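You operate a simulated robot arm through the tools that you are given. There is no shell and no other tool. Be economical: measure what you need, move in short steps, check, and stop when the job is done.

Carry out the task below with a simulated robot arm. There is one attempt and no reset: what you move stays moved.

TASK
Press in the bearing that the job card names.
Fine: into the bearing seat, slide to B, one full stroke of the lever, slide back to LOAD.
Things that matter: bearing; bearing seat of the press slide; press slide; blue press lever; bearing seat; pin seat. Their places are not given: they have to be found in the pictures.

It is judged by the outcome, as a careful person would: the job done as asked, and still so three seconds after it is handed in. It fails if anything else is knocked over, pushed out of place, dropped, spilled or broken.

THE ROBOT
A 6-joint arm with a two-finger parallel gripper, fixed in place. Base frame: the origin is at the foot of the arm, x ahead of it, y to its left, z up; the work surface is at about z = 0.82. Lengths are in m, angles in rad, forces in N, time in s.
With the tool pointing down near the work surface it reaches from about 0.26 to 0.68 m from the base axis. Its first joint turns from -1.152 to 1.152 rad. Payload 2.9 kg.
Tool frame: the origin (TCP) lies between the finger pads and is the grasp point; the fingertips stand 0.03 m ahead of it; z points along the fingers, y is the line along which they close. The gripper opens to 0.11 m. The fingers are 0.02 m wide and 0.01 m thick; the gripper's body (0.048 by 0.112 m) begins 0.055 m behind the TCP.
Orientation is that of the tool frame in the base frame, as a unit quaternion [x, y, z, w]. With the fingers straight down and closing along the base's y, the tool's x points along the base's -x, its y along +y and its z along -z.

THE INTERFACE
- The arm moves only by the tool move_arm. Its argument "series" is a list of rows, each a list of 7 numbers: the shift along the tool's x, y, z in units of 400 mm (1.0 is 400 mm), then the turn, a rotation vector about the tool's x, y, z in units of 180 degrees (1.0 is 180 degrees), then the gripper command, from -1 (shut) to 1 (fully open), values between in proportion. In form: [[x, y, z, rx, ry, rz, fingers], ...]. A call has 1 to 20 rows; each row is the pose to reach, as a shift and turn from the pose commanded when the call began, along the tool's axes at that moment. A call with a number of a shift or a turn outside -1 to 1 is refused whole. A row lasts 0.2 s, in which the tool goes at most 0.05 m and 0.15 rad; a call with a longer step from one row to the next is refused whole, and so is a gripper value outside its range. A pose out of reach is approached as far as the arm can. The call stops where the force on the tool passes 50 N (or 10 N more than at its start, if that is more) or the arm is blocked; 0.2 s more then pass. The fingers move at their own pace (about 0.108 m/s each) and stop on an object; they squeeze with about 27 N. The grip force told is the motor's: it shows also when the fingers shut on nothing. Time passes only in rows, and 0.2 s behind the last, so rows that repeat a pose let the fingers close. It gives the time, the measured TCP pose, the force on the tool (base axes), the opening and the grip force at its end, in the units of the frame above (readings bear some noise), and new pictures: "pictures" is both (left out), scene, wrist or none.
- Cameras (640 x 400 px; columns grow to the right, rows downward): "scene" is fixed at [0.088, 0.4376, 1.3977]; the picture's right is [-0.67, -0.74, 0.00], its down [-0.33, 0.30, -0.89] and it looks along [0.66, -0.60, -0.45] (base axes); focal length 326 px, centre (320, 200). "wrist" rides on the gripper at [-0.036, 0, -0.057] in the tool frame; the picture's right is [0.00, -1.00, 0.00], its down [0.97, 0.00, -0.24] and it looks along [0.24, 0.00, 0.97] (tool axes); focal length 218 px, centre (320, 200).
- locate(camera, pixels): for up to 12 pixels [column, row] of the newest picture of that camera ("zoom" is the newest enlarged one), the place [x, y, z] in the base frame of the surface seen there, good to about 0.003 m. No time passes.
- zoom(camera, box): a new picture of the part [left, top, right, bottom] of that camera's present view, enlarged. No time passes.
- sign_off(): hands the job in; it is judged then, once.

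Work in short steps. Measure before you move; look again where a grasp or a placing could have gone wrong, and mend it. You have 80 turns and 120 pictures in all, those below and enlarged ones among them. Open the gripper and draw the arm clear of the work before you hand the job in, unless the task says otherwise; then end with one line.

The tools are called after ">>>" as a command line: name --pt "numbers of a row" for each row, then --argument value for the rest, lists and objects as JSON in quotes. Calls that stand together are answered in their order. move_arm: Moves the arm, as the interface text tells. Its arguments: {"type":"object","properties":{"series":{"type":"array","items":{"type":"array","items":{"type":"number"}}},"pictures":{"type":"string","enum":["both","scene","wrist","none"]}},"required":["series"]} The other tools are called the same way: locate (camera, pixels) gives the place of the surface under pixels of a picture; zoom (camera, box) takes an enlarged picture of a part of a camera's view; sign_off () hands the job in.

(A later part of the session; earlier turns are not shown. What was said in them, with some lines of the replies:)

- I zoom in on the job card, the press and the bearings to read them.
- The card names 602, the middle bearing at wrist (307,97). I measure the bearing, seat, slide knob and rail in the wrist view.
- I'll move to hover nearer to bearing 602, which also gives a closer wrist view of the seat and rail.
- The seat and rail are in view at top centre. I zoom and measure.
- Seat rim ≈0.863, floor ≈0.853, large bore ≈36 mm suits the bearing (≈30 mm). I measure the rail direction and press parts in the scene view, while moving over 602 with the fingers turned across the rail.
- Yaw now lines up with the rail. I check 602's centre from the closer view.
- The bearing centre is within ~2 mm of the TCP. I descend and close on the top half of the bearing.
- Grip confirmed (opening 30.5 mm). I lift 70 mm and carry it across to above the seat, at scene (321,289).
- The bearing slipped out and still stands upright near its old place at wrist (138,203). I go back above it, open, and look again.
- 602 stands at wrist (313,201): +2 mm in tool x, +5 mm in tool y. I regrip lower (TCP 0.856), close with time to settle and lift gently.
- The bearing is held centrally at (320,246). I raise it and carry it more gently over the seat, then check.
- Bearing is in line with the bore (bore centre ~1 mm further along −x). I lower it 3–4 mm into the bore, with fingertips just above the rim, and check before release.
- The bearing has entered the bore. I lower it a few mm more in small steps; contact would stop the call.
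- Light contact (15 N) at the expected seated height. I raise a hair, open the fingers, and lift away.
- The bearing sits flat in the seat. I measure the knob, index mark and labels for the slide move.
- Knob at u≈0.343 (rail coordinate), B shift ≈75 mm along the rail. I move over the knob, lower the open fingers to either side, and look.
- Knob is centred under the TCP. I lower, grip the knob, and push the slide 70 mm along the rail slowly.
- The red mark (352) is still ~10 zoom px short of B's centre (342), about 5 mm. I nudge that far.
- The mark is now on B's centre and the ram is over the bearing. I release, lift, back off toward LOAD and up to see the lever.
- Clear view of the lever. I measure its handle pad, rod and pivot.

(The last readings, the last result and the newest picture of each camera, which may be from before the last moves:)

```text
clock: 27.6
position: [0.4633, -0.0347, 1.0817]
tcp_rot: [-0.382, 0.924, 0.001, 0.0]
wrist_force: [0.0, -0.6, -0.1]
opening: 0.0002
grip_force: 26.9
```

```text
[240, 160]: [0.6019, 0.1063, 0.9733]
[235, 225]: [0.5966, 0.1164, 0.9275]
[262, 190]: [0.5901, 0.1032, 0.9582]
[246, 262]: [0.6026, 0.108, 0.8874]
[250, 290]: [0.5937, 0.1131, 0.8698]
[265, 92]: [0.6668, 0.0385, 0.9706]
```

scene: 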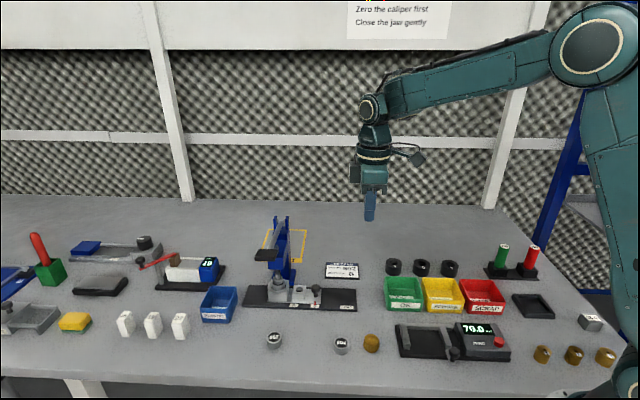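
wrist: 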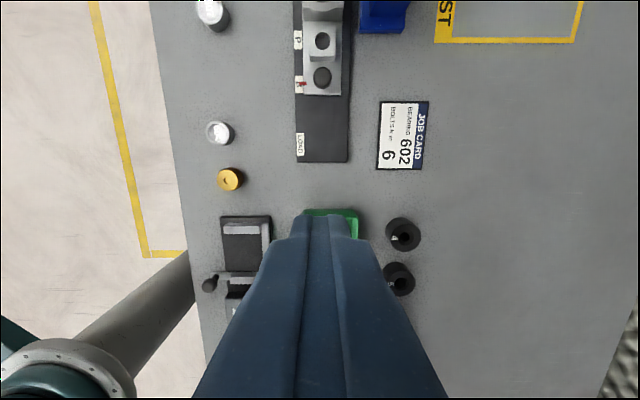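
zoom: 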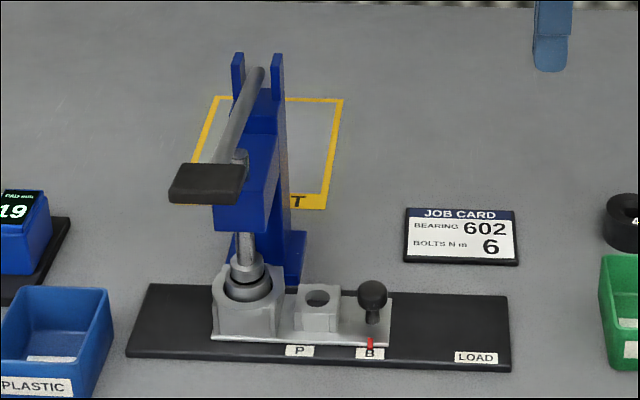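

Pad centre ≈(0.545,0.17), top z≈1.02, pivot ≈(0.654,0.056,0.998). I move with closed fingers to above the pad at tip z≈1.09.

>>> move_arm --pt "0 0.04 -0.05 0 0 0 -1" --pt "0 0.12 -0.1 0 0 0 -1" --pt "0 0.2 -0.1 0 0 0 -1" --pt "-0.06 0.235 -0.1 0 0 0 -1" --pt "-0.15 0.235 -0.1 0 0 0 -1" --pt "-0.25 0.235 -0.1 0 0 0 -1" --pt "-0.35 0.235 -0.1 0 0 0 -1" --pt "-0.44 0.235 -0.1 0 0 0 -1" --pt "-0.499 0.235 -0.1 0 0 0 -1" --pt "-0.499 0.235 -0.1 0 0 0 -1"

>>> zoom --camera "scene" --box '[200, 170, 320, 290]'

```text
clock: 29.8
position: [0.5386, 0.1725, 1.12]
tcp_rot: [-0.382, 0.924, 0.0, -0.001]
wrist_force: [-0.4, -0.3, -0.3]
opening: 0.0
grip_force: 26.8
```

scene: 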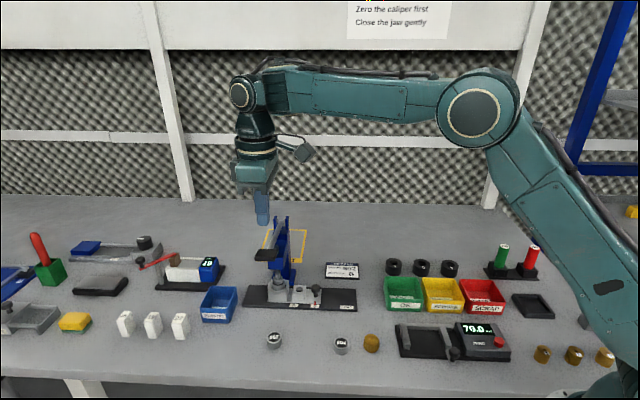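
wrist: 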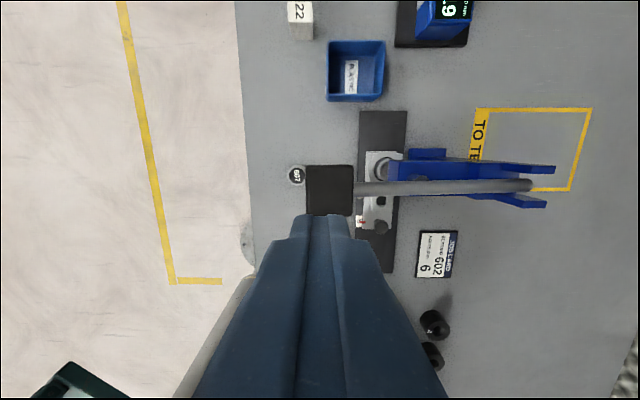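

```text
3.33 times, centred on (260, 230) of scene
```

zoom: 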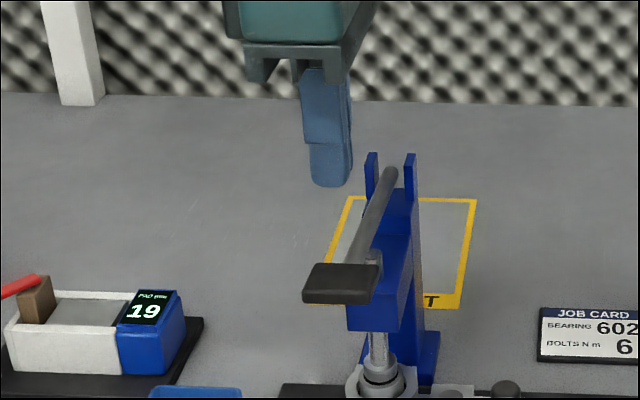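

The pad centre is ~5 mm further along −x and ~6 mm toward −y of the tool. I descend onto it and push ~40 mm, watching the force.

>>> move_arm --pt "-0.01 -0.012 0.06 0 0 0 -1" --pt "-0.01 -0.012 0.12 0 0 0 -1" --pt "-0.01 -0.012 0.165 0 0 0 -1" --pt "-0.01 -0.012 0.18 0 0 0 -1" --pt "-0.01 -0.012 0.195 0 0 0 -1" --pt "-0.01 -0.012 0.21 0 0 0 -1" --pt "-0.01 -0.012 0.225 0 0 0 -1" --pt "-0.01 -0.014 0.24 0 0 0 -1" --pt "-0.01 -0.016 0.255 0 0 0 -1" --pt "-0.01 -0.019 0.27 0 0 0 -1"

>>> zoom --camera "scene" --box '[220, 200, 340, 320]'

```text
clock: 32.0
position: [0.5473, 0.1691, 1.0123]
tcp_rot: [-0.383, 0.924, 0.0, 0.0]
wrist_force: [-6.9, 9.8, 9.9]
opening: 0.0
grip_force: 27.5
```

scene: 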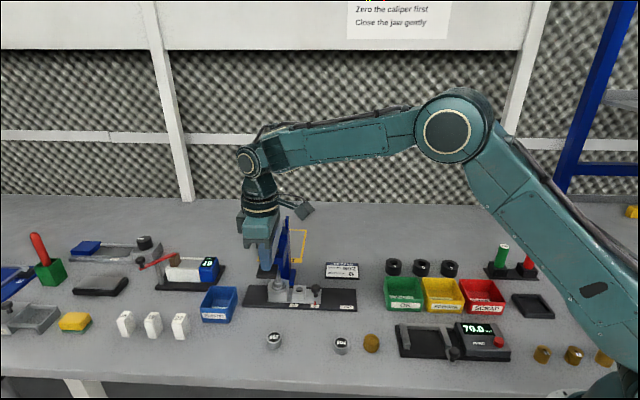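
wrist: 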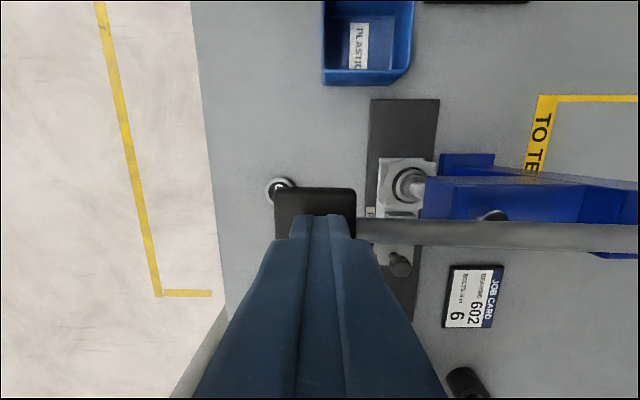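

```text
3.33 times, centred on (280, 260) of scene
```

zoom: 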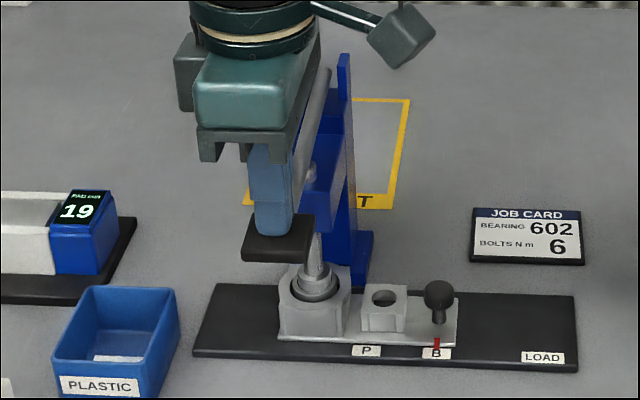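

The lever is moving down with about 10 N. I keep pushing along its arc to the end stop.

>>> move_arm --pt "0 -0.003 0.015 0 0 0 -1" --pt "0 -0.007 0.03 0 0 0 -1" --pt "0 -0.011 0.045 0 0 0 -1" --pt "0 -0.016 0.06 0 0 0 -1" --pt "0 -0.022 0.075 0 0 0 -1" --pt "0 -0.028 0.09 0 0 0 -1"

>>> zoom --camera "scene" --box '[220, 200, 340, 320]'

```text
clock: 32.6
position: [0.5473, 0.1694, 1.0088]
tcp_rot: [-0.384, 0.923, -0.001, 0.002]
wrist_force: [-14.7, -1.2, 23.3]
opening: 0.0001
grip_force: 27.1
stopped in row 3: the force on the tool passed its limit (the readings are from after the stop); the commanded pose is now the measured one
```

scene: 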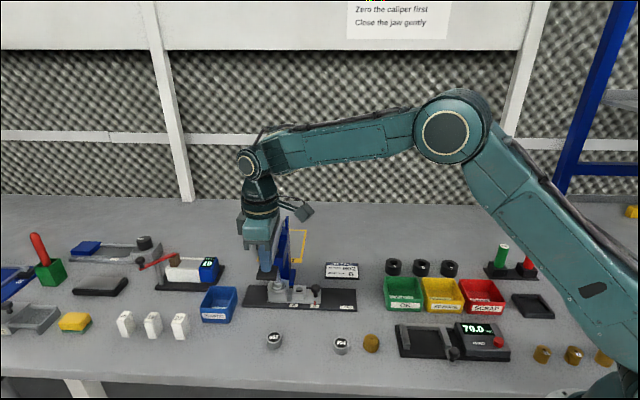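
wrist: 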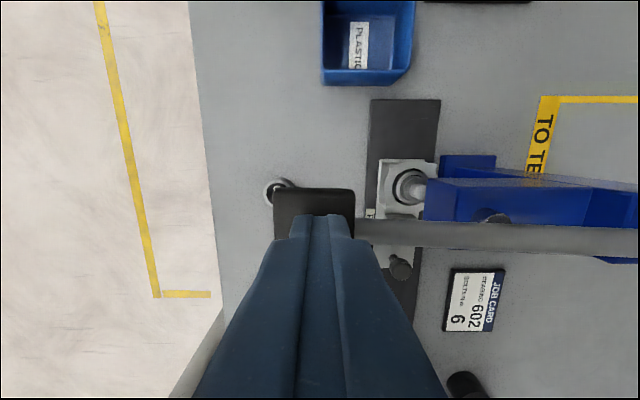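

```text
3.33 times, centred on (280, 260) of scene
```

zoom: 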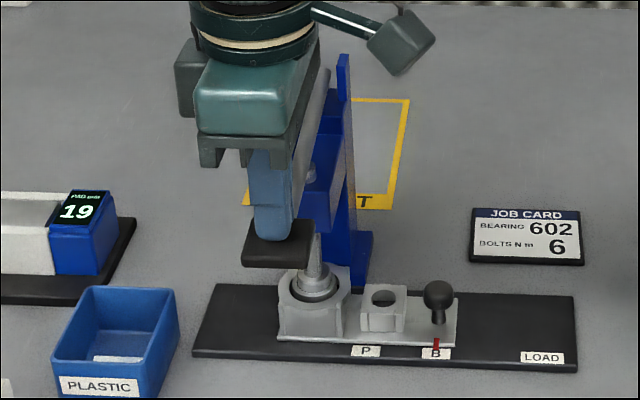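

Force passed the limit about 42 mm down. I look closely at the ram and bearing to tell whether it's the end stop.

>>> zoom --camera "scene" --box '[250, 255, 310, 310]'

>>> zoom --camera "wrist" --box '[340, 140, 480, 240]'

>>> locate --camera "wrist" --pixels '[[400, 187], [413, 188], [404, 178], [385, 165], [300, 205], [320, 197], [500, 235]]'

```text
7.27 times, centred on (280, 282) of scene
```

zoom: 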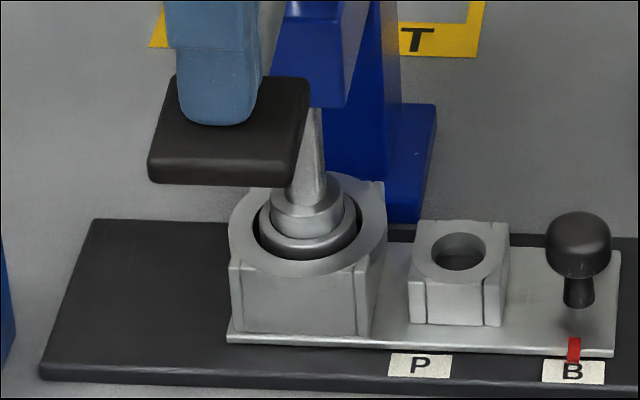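

```text
4.00 times, centred on (410, 190) of wrist
```

zoom: 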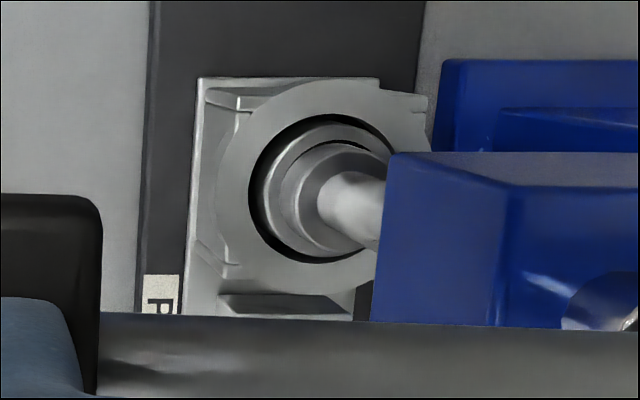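

```text
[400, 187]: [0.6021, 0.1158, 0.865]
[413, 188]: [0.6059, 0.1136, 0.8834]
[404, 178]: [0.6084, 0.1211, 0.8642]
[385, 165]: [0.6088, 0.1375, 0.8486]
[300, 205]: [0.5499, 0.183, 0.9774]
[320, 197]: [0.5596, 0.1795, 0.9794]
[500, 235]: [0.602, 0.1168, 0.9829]
```

The bearing top has gone down from 0.873 to about 0.865, nearly flush. I push again in small steps to confirm whether the stroke goes further.

>>> move_arm --pt "0 -0.001 0.003 0 0 0 -1" --pt "0 -0.002 0.006 0 0 0 -1" --pt "0 -0.003 0.009 0 0 0 -1" --pt "0 -0.004 0.012 0 0 0 -1" --pt "0 -0.005 0.015 0 0 0 -1" --pt "0 -0.006 0.018 0 0 0 -1" --pt "0 -0.008 0.022 0 0 0 -1" --pt "0 -0.01 0.026 0 0 0 -1" --pt "0 -0.012 0.03 0 0 0 -1"

>>> zoom --camera "scene" --box '[250, 255, 310, 310]'

>>> zoom --camera "wrist" --box '[340, 140, 480, 240]'

```text
clock: 33.6
position: [0.549, 0.1686, 1.0092]
tcp_rot: [-0.386, 0.922, 0.0, 0.004]
wrist_force: [-14.3, -1.7, 22.8]
opening: 0.0001
grip_force: 27.3
stopped in row 4: the force on the tool passed its limit (the readings are from after the stop); the commanded pose is now the measured one
```

scene: 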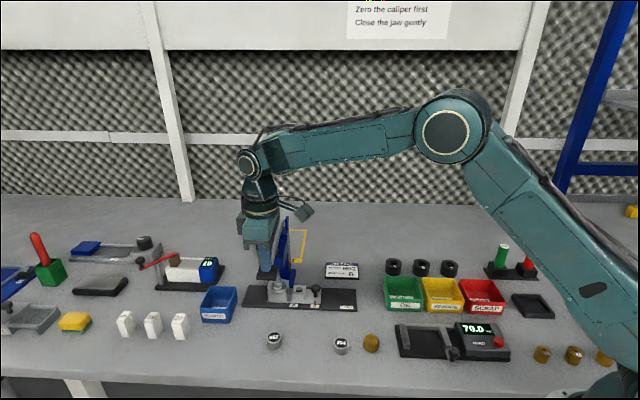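
wrist: 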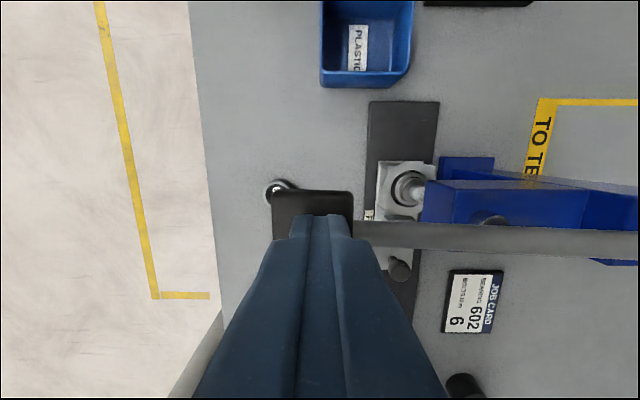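

```text
7.27 times, centred on (280, 282) of scene
```

zoom: 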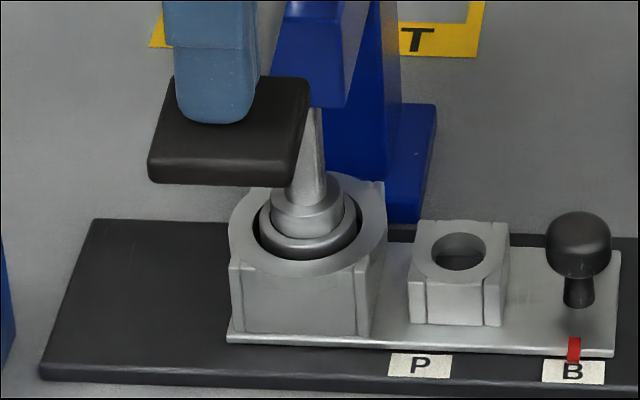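

```text
4.00 times, centred on (410, 190) of wrist
```

zoom: 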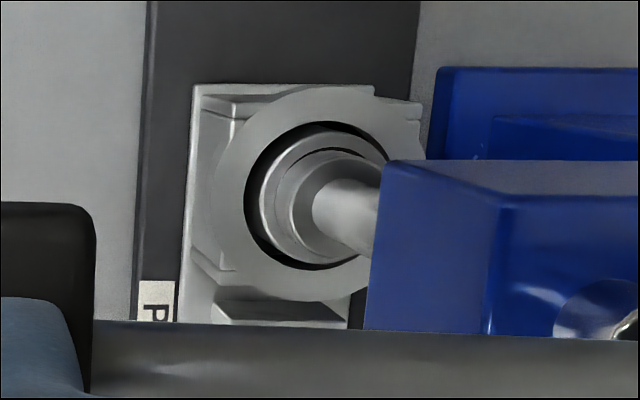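

No movement, but there is some sideways load in the reading. I relieve that (small shift back) and press purely down once more to be sure of the end stop.

>>> move_arm --pt "0.003 0.005 0 0 0 0 -1" --pt "0.003 0.006 0.003 0 0 0 -1" --pt "0.003 0.006 0.006 0 0 0 -1" --pt "0.003 0.006 0.009 0 0 0 -1" --pt "0.003 0.006 0.012 0 0 0 -1" --pt "0.003 0.006 0.015 0 0 0 -1" --pt "0.003 0.006 0.018 0 0 0 -1" --pt "0.003 0.006 0.022 0 0 0 -1" --pictures "scene"

>>> zoom --camera "scene" --box '[240, 200, 330, 310]'

```text
clock: 35.2
position: [0.5483, 0.17, 1.008]
tcp_rot: [-0.385, 0.923, 0.0, 0.011]
wrist_force: [-13.1, -4.0, 21.9]
opening: 0.0
grip_force: 26.8
stopped in row 8: the force on the tool passed its limit (the readings are from after the stop); the commanded pose is now the measured one
```

scene: 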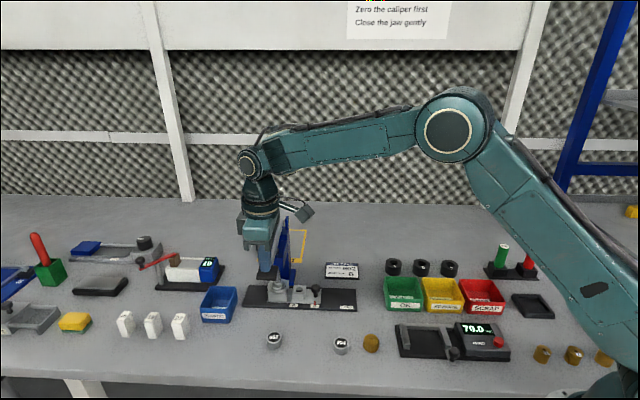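

```text
3.64 times, centred on (285, 255) of scene
```

zoom: 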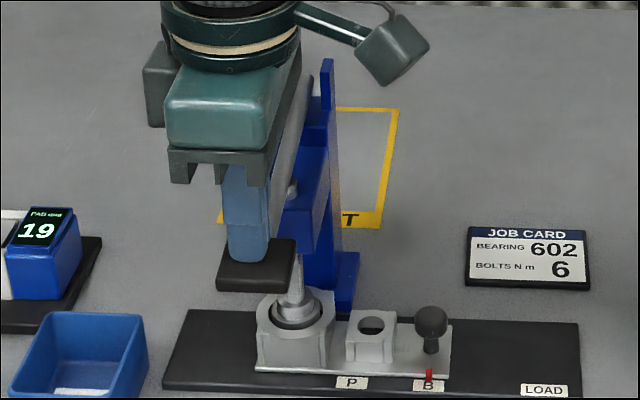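

It's a hard stop: 9 mm commanded gave only 1 mm. Stroke complete; I raise straight up with the lever and watch whether it returns.

>>> move_arm --pt "0 0 -0.02 0 0 0 -1" --pt "0 0 -0.04 0 0 0 -1" --pt "0 0 -0.06 0 0 0 -1" --pt "0 0 -0.08 0 0 0 -1" --pt "0 0 -0.1 0 0 0 -1" --pt "0 0 -0.12 0 0 0 -1" --pt "0 0 -0.16 0 0 0 -1" --pt "0 0 -0.2 0 0 0 -1" --pt "0 0 -0.26 0 0 0 -1" --pt "0 0 -0.26 0 0 0 -1"

>>> zoom --camera "scene" --box '[240, 200, 330, 310]'

```text
clock: 37.4
position: [0.547, 0.1691, 1.1113]
tcp_rot: [-0.386, 0.922, 0.0, 0.011]
wrist_force: [-0.3, 0.6, -0.2]
opening: 0.0001
grip_force: 27.0
```

scene: 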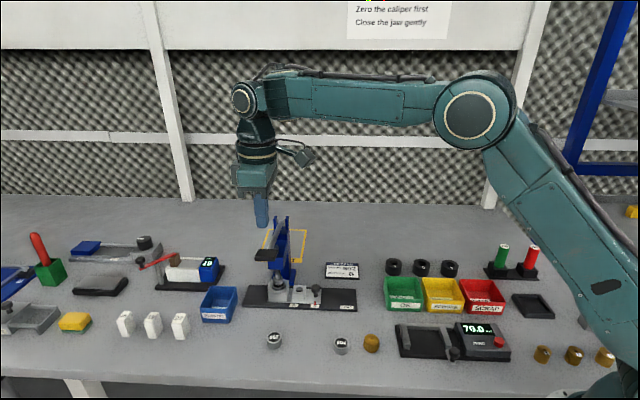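
wrist: 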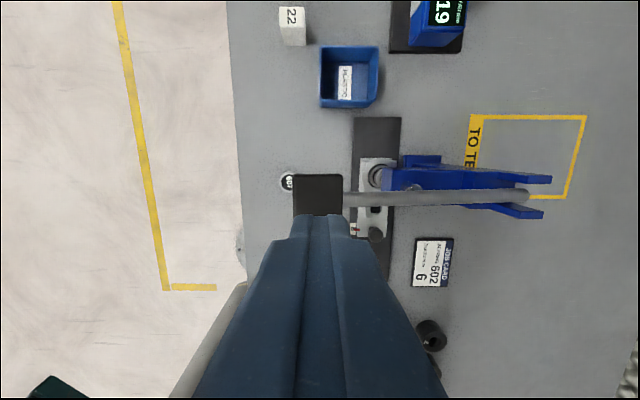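

```text
3.64 times, centred on (285, 255) of scene
```

zoom: 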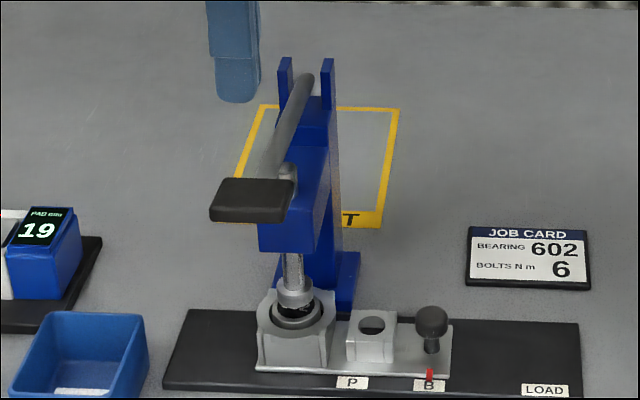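

The lever returned to the top and the bearing sits deep in the seat. I go back toward the LOAD side, level the tool and open the fingers.

>>> move_arm --pt "0.06 0 -0.02 0 0 0 -1" --pt "0.16 0 -0.03 -0.001 0.002 0.001 -1" --pt "0.26 0 -0.03 -0.002 0.004 0.002 -1" --pt "0.36 0 -0.03 -0.0027 0.0065 0.0023 -0.7" --pt "0.45 0 -0.03 -0.0027 0.0065 0.0023 -0.4" --pt "0.45 -0.08 -0.03 -0.0027 0.0065 0.0023 -0.1" --pt "0.45 -0.16 -0.03 -0.0027 0.0065 0.0023 0" --pt "0.45 -0.221 0.04 -0.0027 0.0065 0.0023 0" --pt "0.45 -0.221 0.13 -0.0027 0.0065 0.0023 0" --pt "0.45 -0.221 0.22 -0.0027 0.0065 0.0023 0" --pt "0.45 -0.221 0.3 -0.0027 0.0065 0.0023 0" --pt "0.45 -0.221 0.3 -0.0027 0.0065 0.0023 0"

>>> zoom --camera "scene" --box '[250, 230, 370, 330]'

```text
clock: 40.0
position: [0.485, -0.0198, 0.9865]
tcp_rot: [-0.381, 0.925, 0.0, -0.001]
wrist_force: [-0.1, -0.3, -0.2]
opening: 0.0548
grip_force: 0.1
```

scene: 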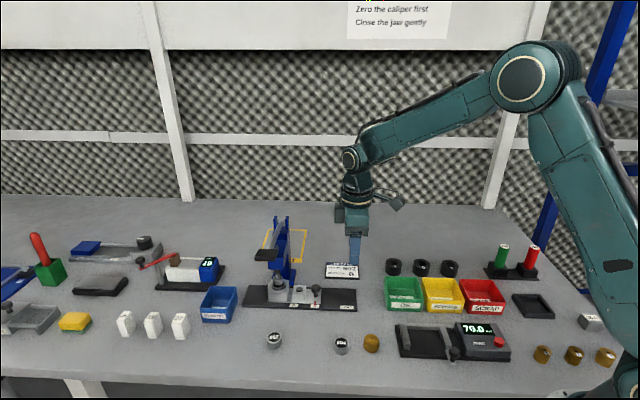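
wrist: 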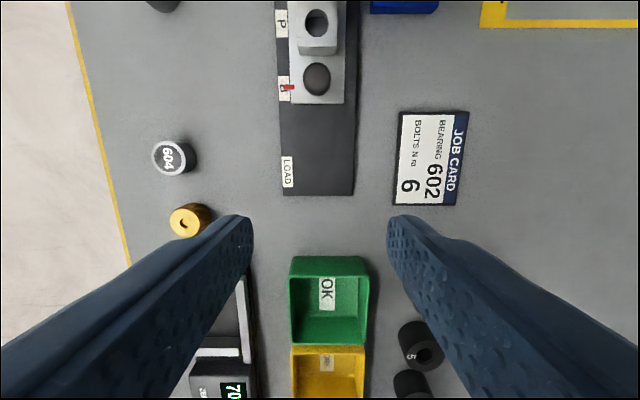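

```text
4.00 times, centred on (310, 280) of scene
```

zoom: 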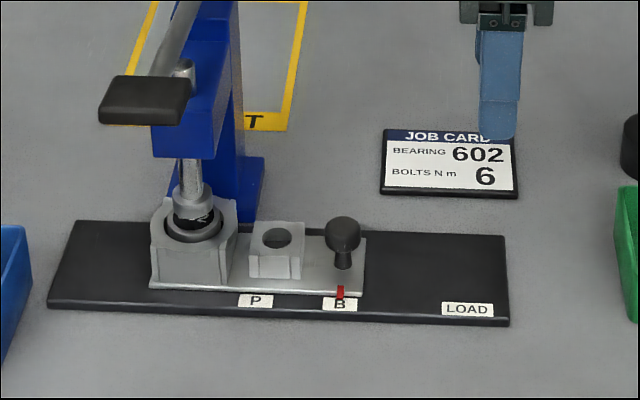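

I move over the knob at tip height above it and check.

>>> move_arm --pt "-0.05 0.004 0.05 0 0 0 0" --pt "-0.11 0.006 0.1 0 0 0 0" --pt "-0.17 0.006 0.14 0 0 0 0" --pt "-0.224 0.006 0.17 0 0 0 0" --pt "-0.224 0.006 0.2 0 0 0 0" --pt "-0.224 0.006 0.2 0 0 0 0" --pictures "wrist"

```text
clock: 41.4
position: [0.5471, 0.0453, 0.9069]
tcp_rot: [-0.381, 0.924, -0.001, -0.002]
wrist_force: [0.6, -0.3, 0.0]
opening: 0.055
grip_force: 0.0
```

wrist: 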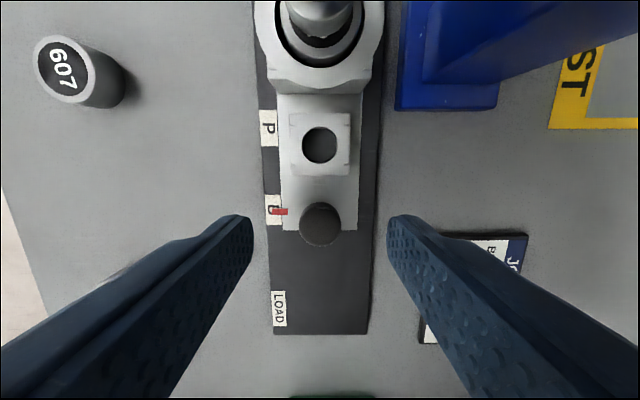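

Knob centred at (321,224). I lower, grip, and pull the slide back 74 mm toward LOAD.

>>> move_arm --pt "0 0 0.04 0 0 0 0" --pt "0 0 0.084 0 0 0 0" --pt "0 0 0.084 0 0 0 0" --pt "0 0 0.084 0 0 0 -1" --pt "0 0 0.084 0 0 0 -1" --pt "0 0 0.084 0 0 0 -1" --pt "0.01 0 0.084 0 0 0 -1" --pt "0.03 0 0.084 0 0 0 -1" --pt "0.05 0 0.084 0 0 0 -1" --pt "0.07 0 0.084 0 0 0 -1" --pt "0.09 0 0.084 0 0 0 -1" --pt "0.11 0 0.084 0 0 0 -1" --pt "0.13 0 0.084 0 0 0 -1" --pt "0.15 0 0.084 0 0 0 -1" --pt "0.17 0 0.084 0 0 0 -1" --pt "0.18 0 0.084 0 0 0 -1" --pt "0.185 0 0.084 0 0 0 -1" --pt "0.185 0 0.084 0 0 0 -1" --pictures "scene"

>>> zoom --camera "scene" --box '[290, 250, 370, 320]'

```text
clock: 45.2
position: [0.4939, -0.0069, 0.8733]
tcp_rot: [-0.382, 0.924, 0.0, 0.0]
wrist_force: [-0.2, -1.9, -4.6]
opening: 0.0209
grip_force: 44.9
```

scene: 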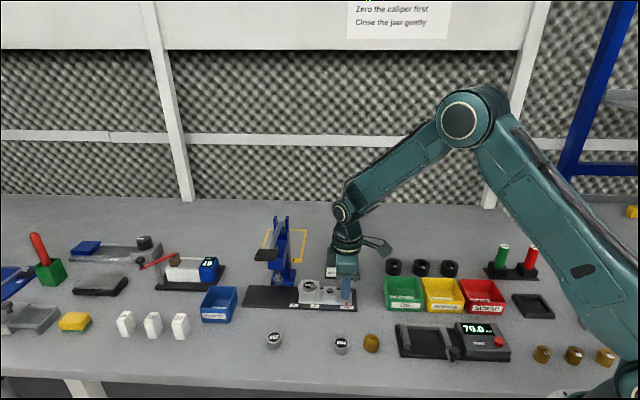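

```text
5.71 times, centred on (330, 285) of scene
```

zoom: 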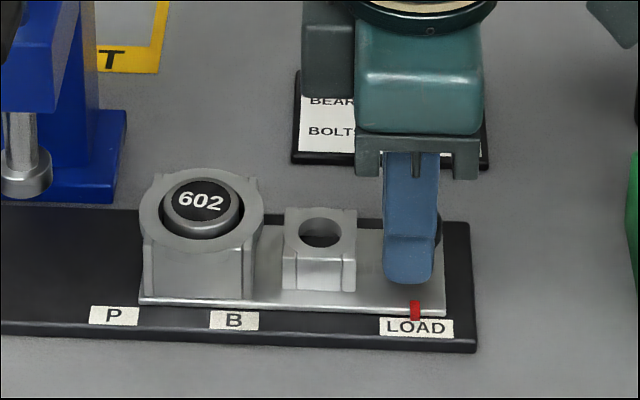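

The mark is on LOAD to within ~1 mm. I nudge 1 mm, release, and retreat upward, then verify.

>>> move_arm --pt "0.0015 0 0 0 0 0 -1" --pt "0.0025 0 0 0 0 0 -1" --pt "0.0025 0 0 0 0 0 -1" --pt "0.0025 0 0 0 0 0 -0.5" --pt "0.0025 0 0 0 0 0 0" --pt "0.0025 0 0 0 0 0 0" --pt "0.0025 0 -0.06 0 0 0 0" --pt "0.0025 0 -0.14 0 0 0 0" --pt "0.03 0 -0.24 0 0 0 0" --pt "0.08 0 -0.34 0 0 0 0" --pt "0.12 0 -0.44 0 0 0 0.2" --pt "0.12 0 -0.44 0 0 0 0.2"

>>> zoom --camera "scene" --box '[290, 250, 370, 320]'

>>> zoom --camera "scene" --box '[240, 200, 400, 360]'

>>> locate --camera "scene" --pixels '[[308, 286], [346, 304], [347, 307], [258, 254]]'

```text
clock: 47.8
position: [0.4614, -0.041, 1.0483]
tcp_rot: [-0.382, 0.924, 0.0, 0.0]
wrist_force: [0.2, -0.9, -1.0]
opening: 0.066
grip_force: 0.0
```

scene: 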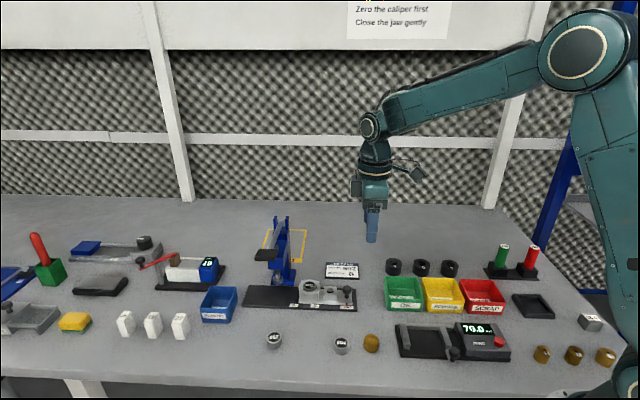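
wrist: 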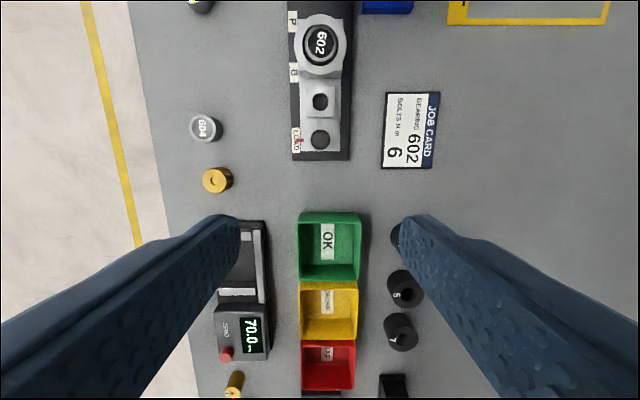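

```text
5.71 times, centred on (330, 285) of scene
```

zoom: 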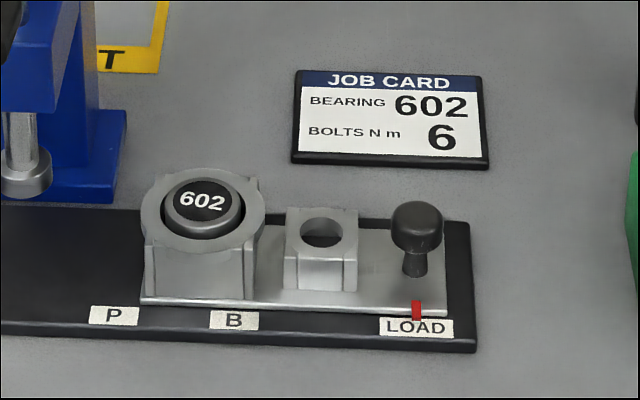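

```text
2.50 times, centred on (320, 280) of scene
```

zoom: 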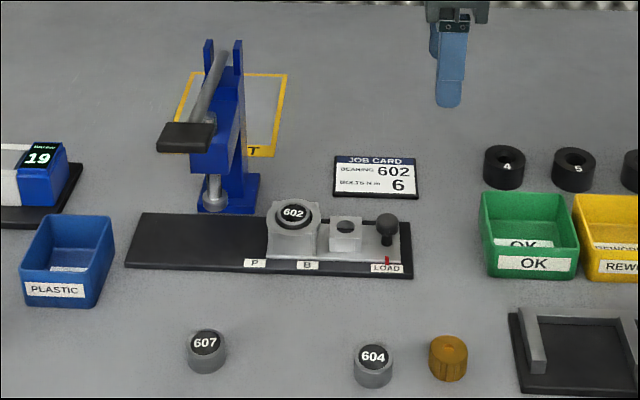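

```text
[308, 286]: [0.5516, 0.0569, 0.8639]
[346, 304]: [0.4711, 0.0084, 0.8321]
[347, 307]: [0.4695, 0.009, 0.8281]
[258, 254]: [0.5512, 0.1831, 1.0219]
```

Bearing 602's top is now at z≈0.864, down from 0.873 before the stroke. The slide mark is on LOAD, the lever is back up, and the gripper is open and clear, so I hand the job in.

>>> sign_off

```text
The job is handed in.
```

Bearing 602 is pressed into the bearing seat with one full lever stroke at B, and the slide is back at LOAD; the first grip on the bearing slipped, but it stayed upright and I regripped it.
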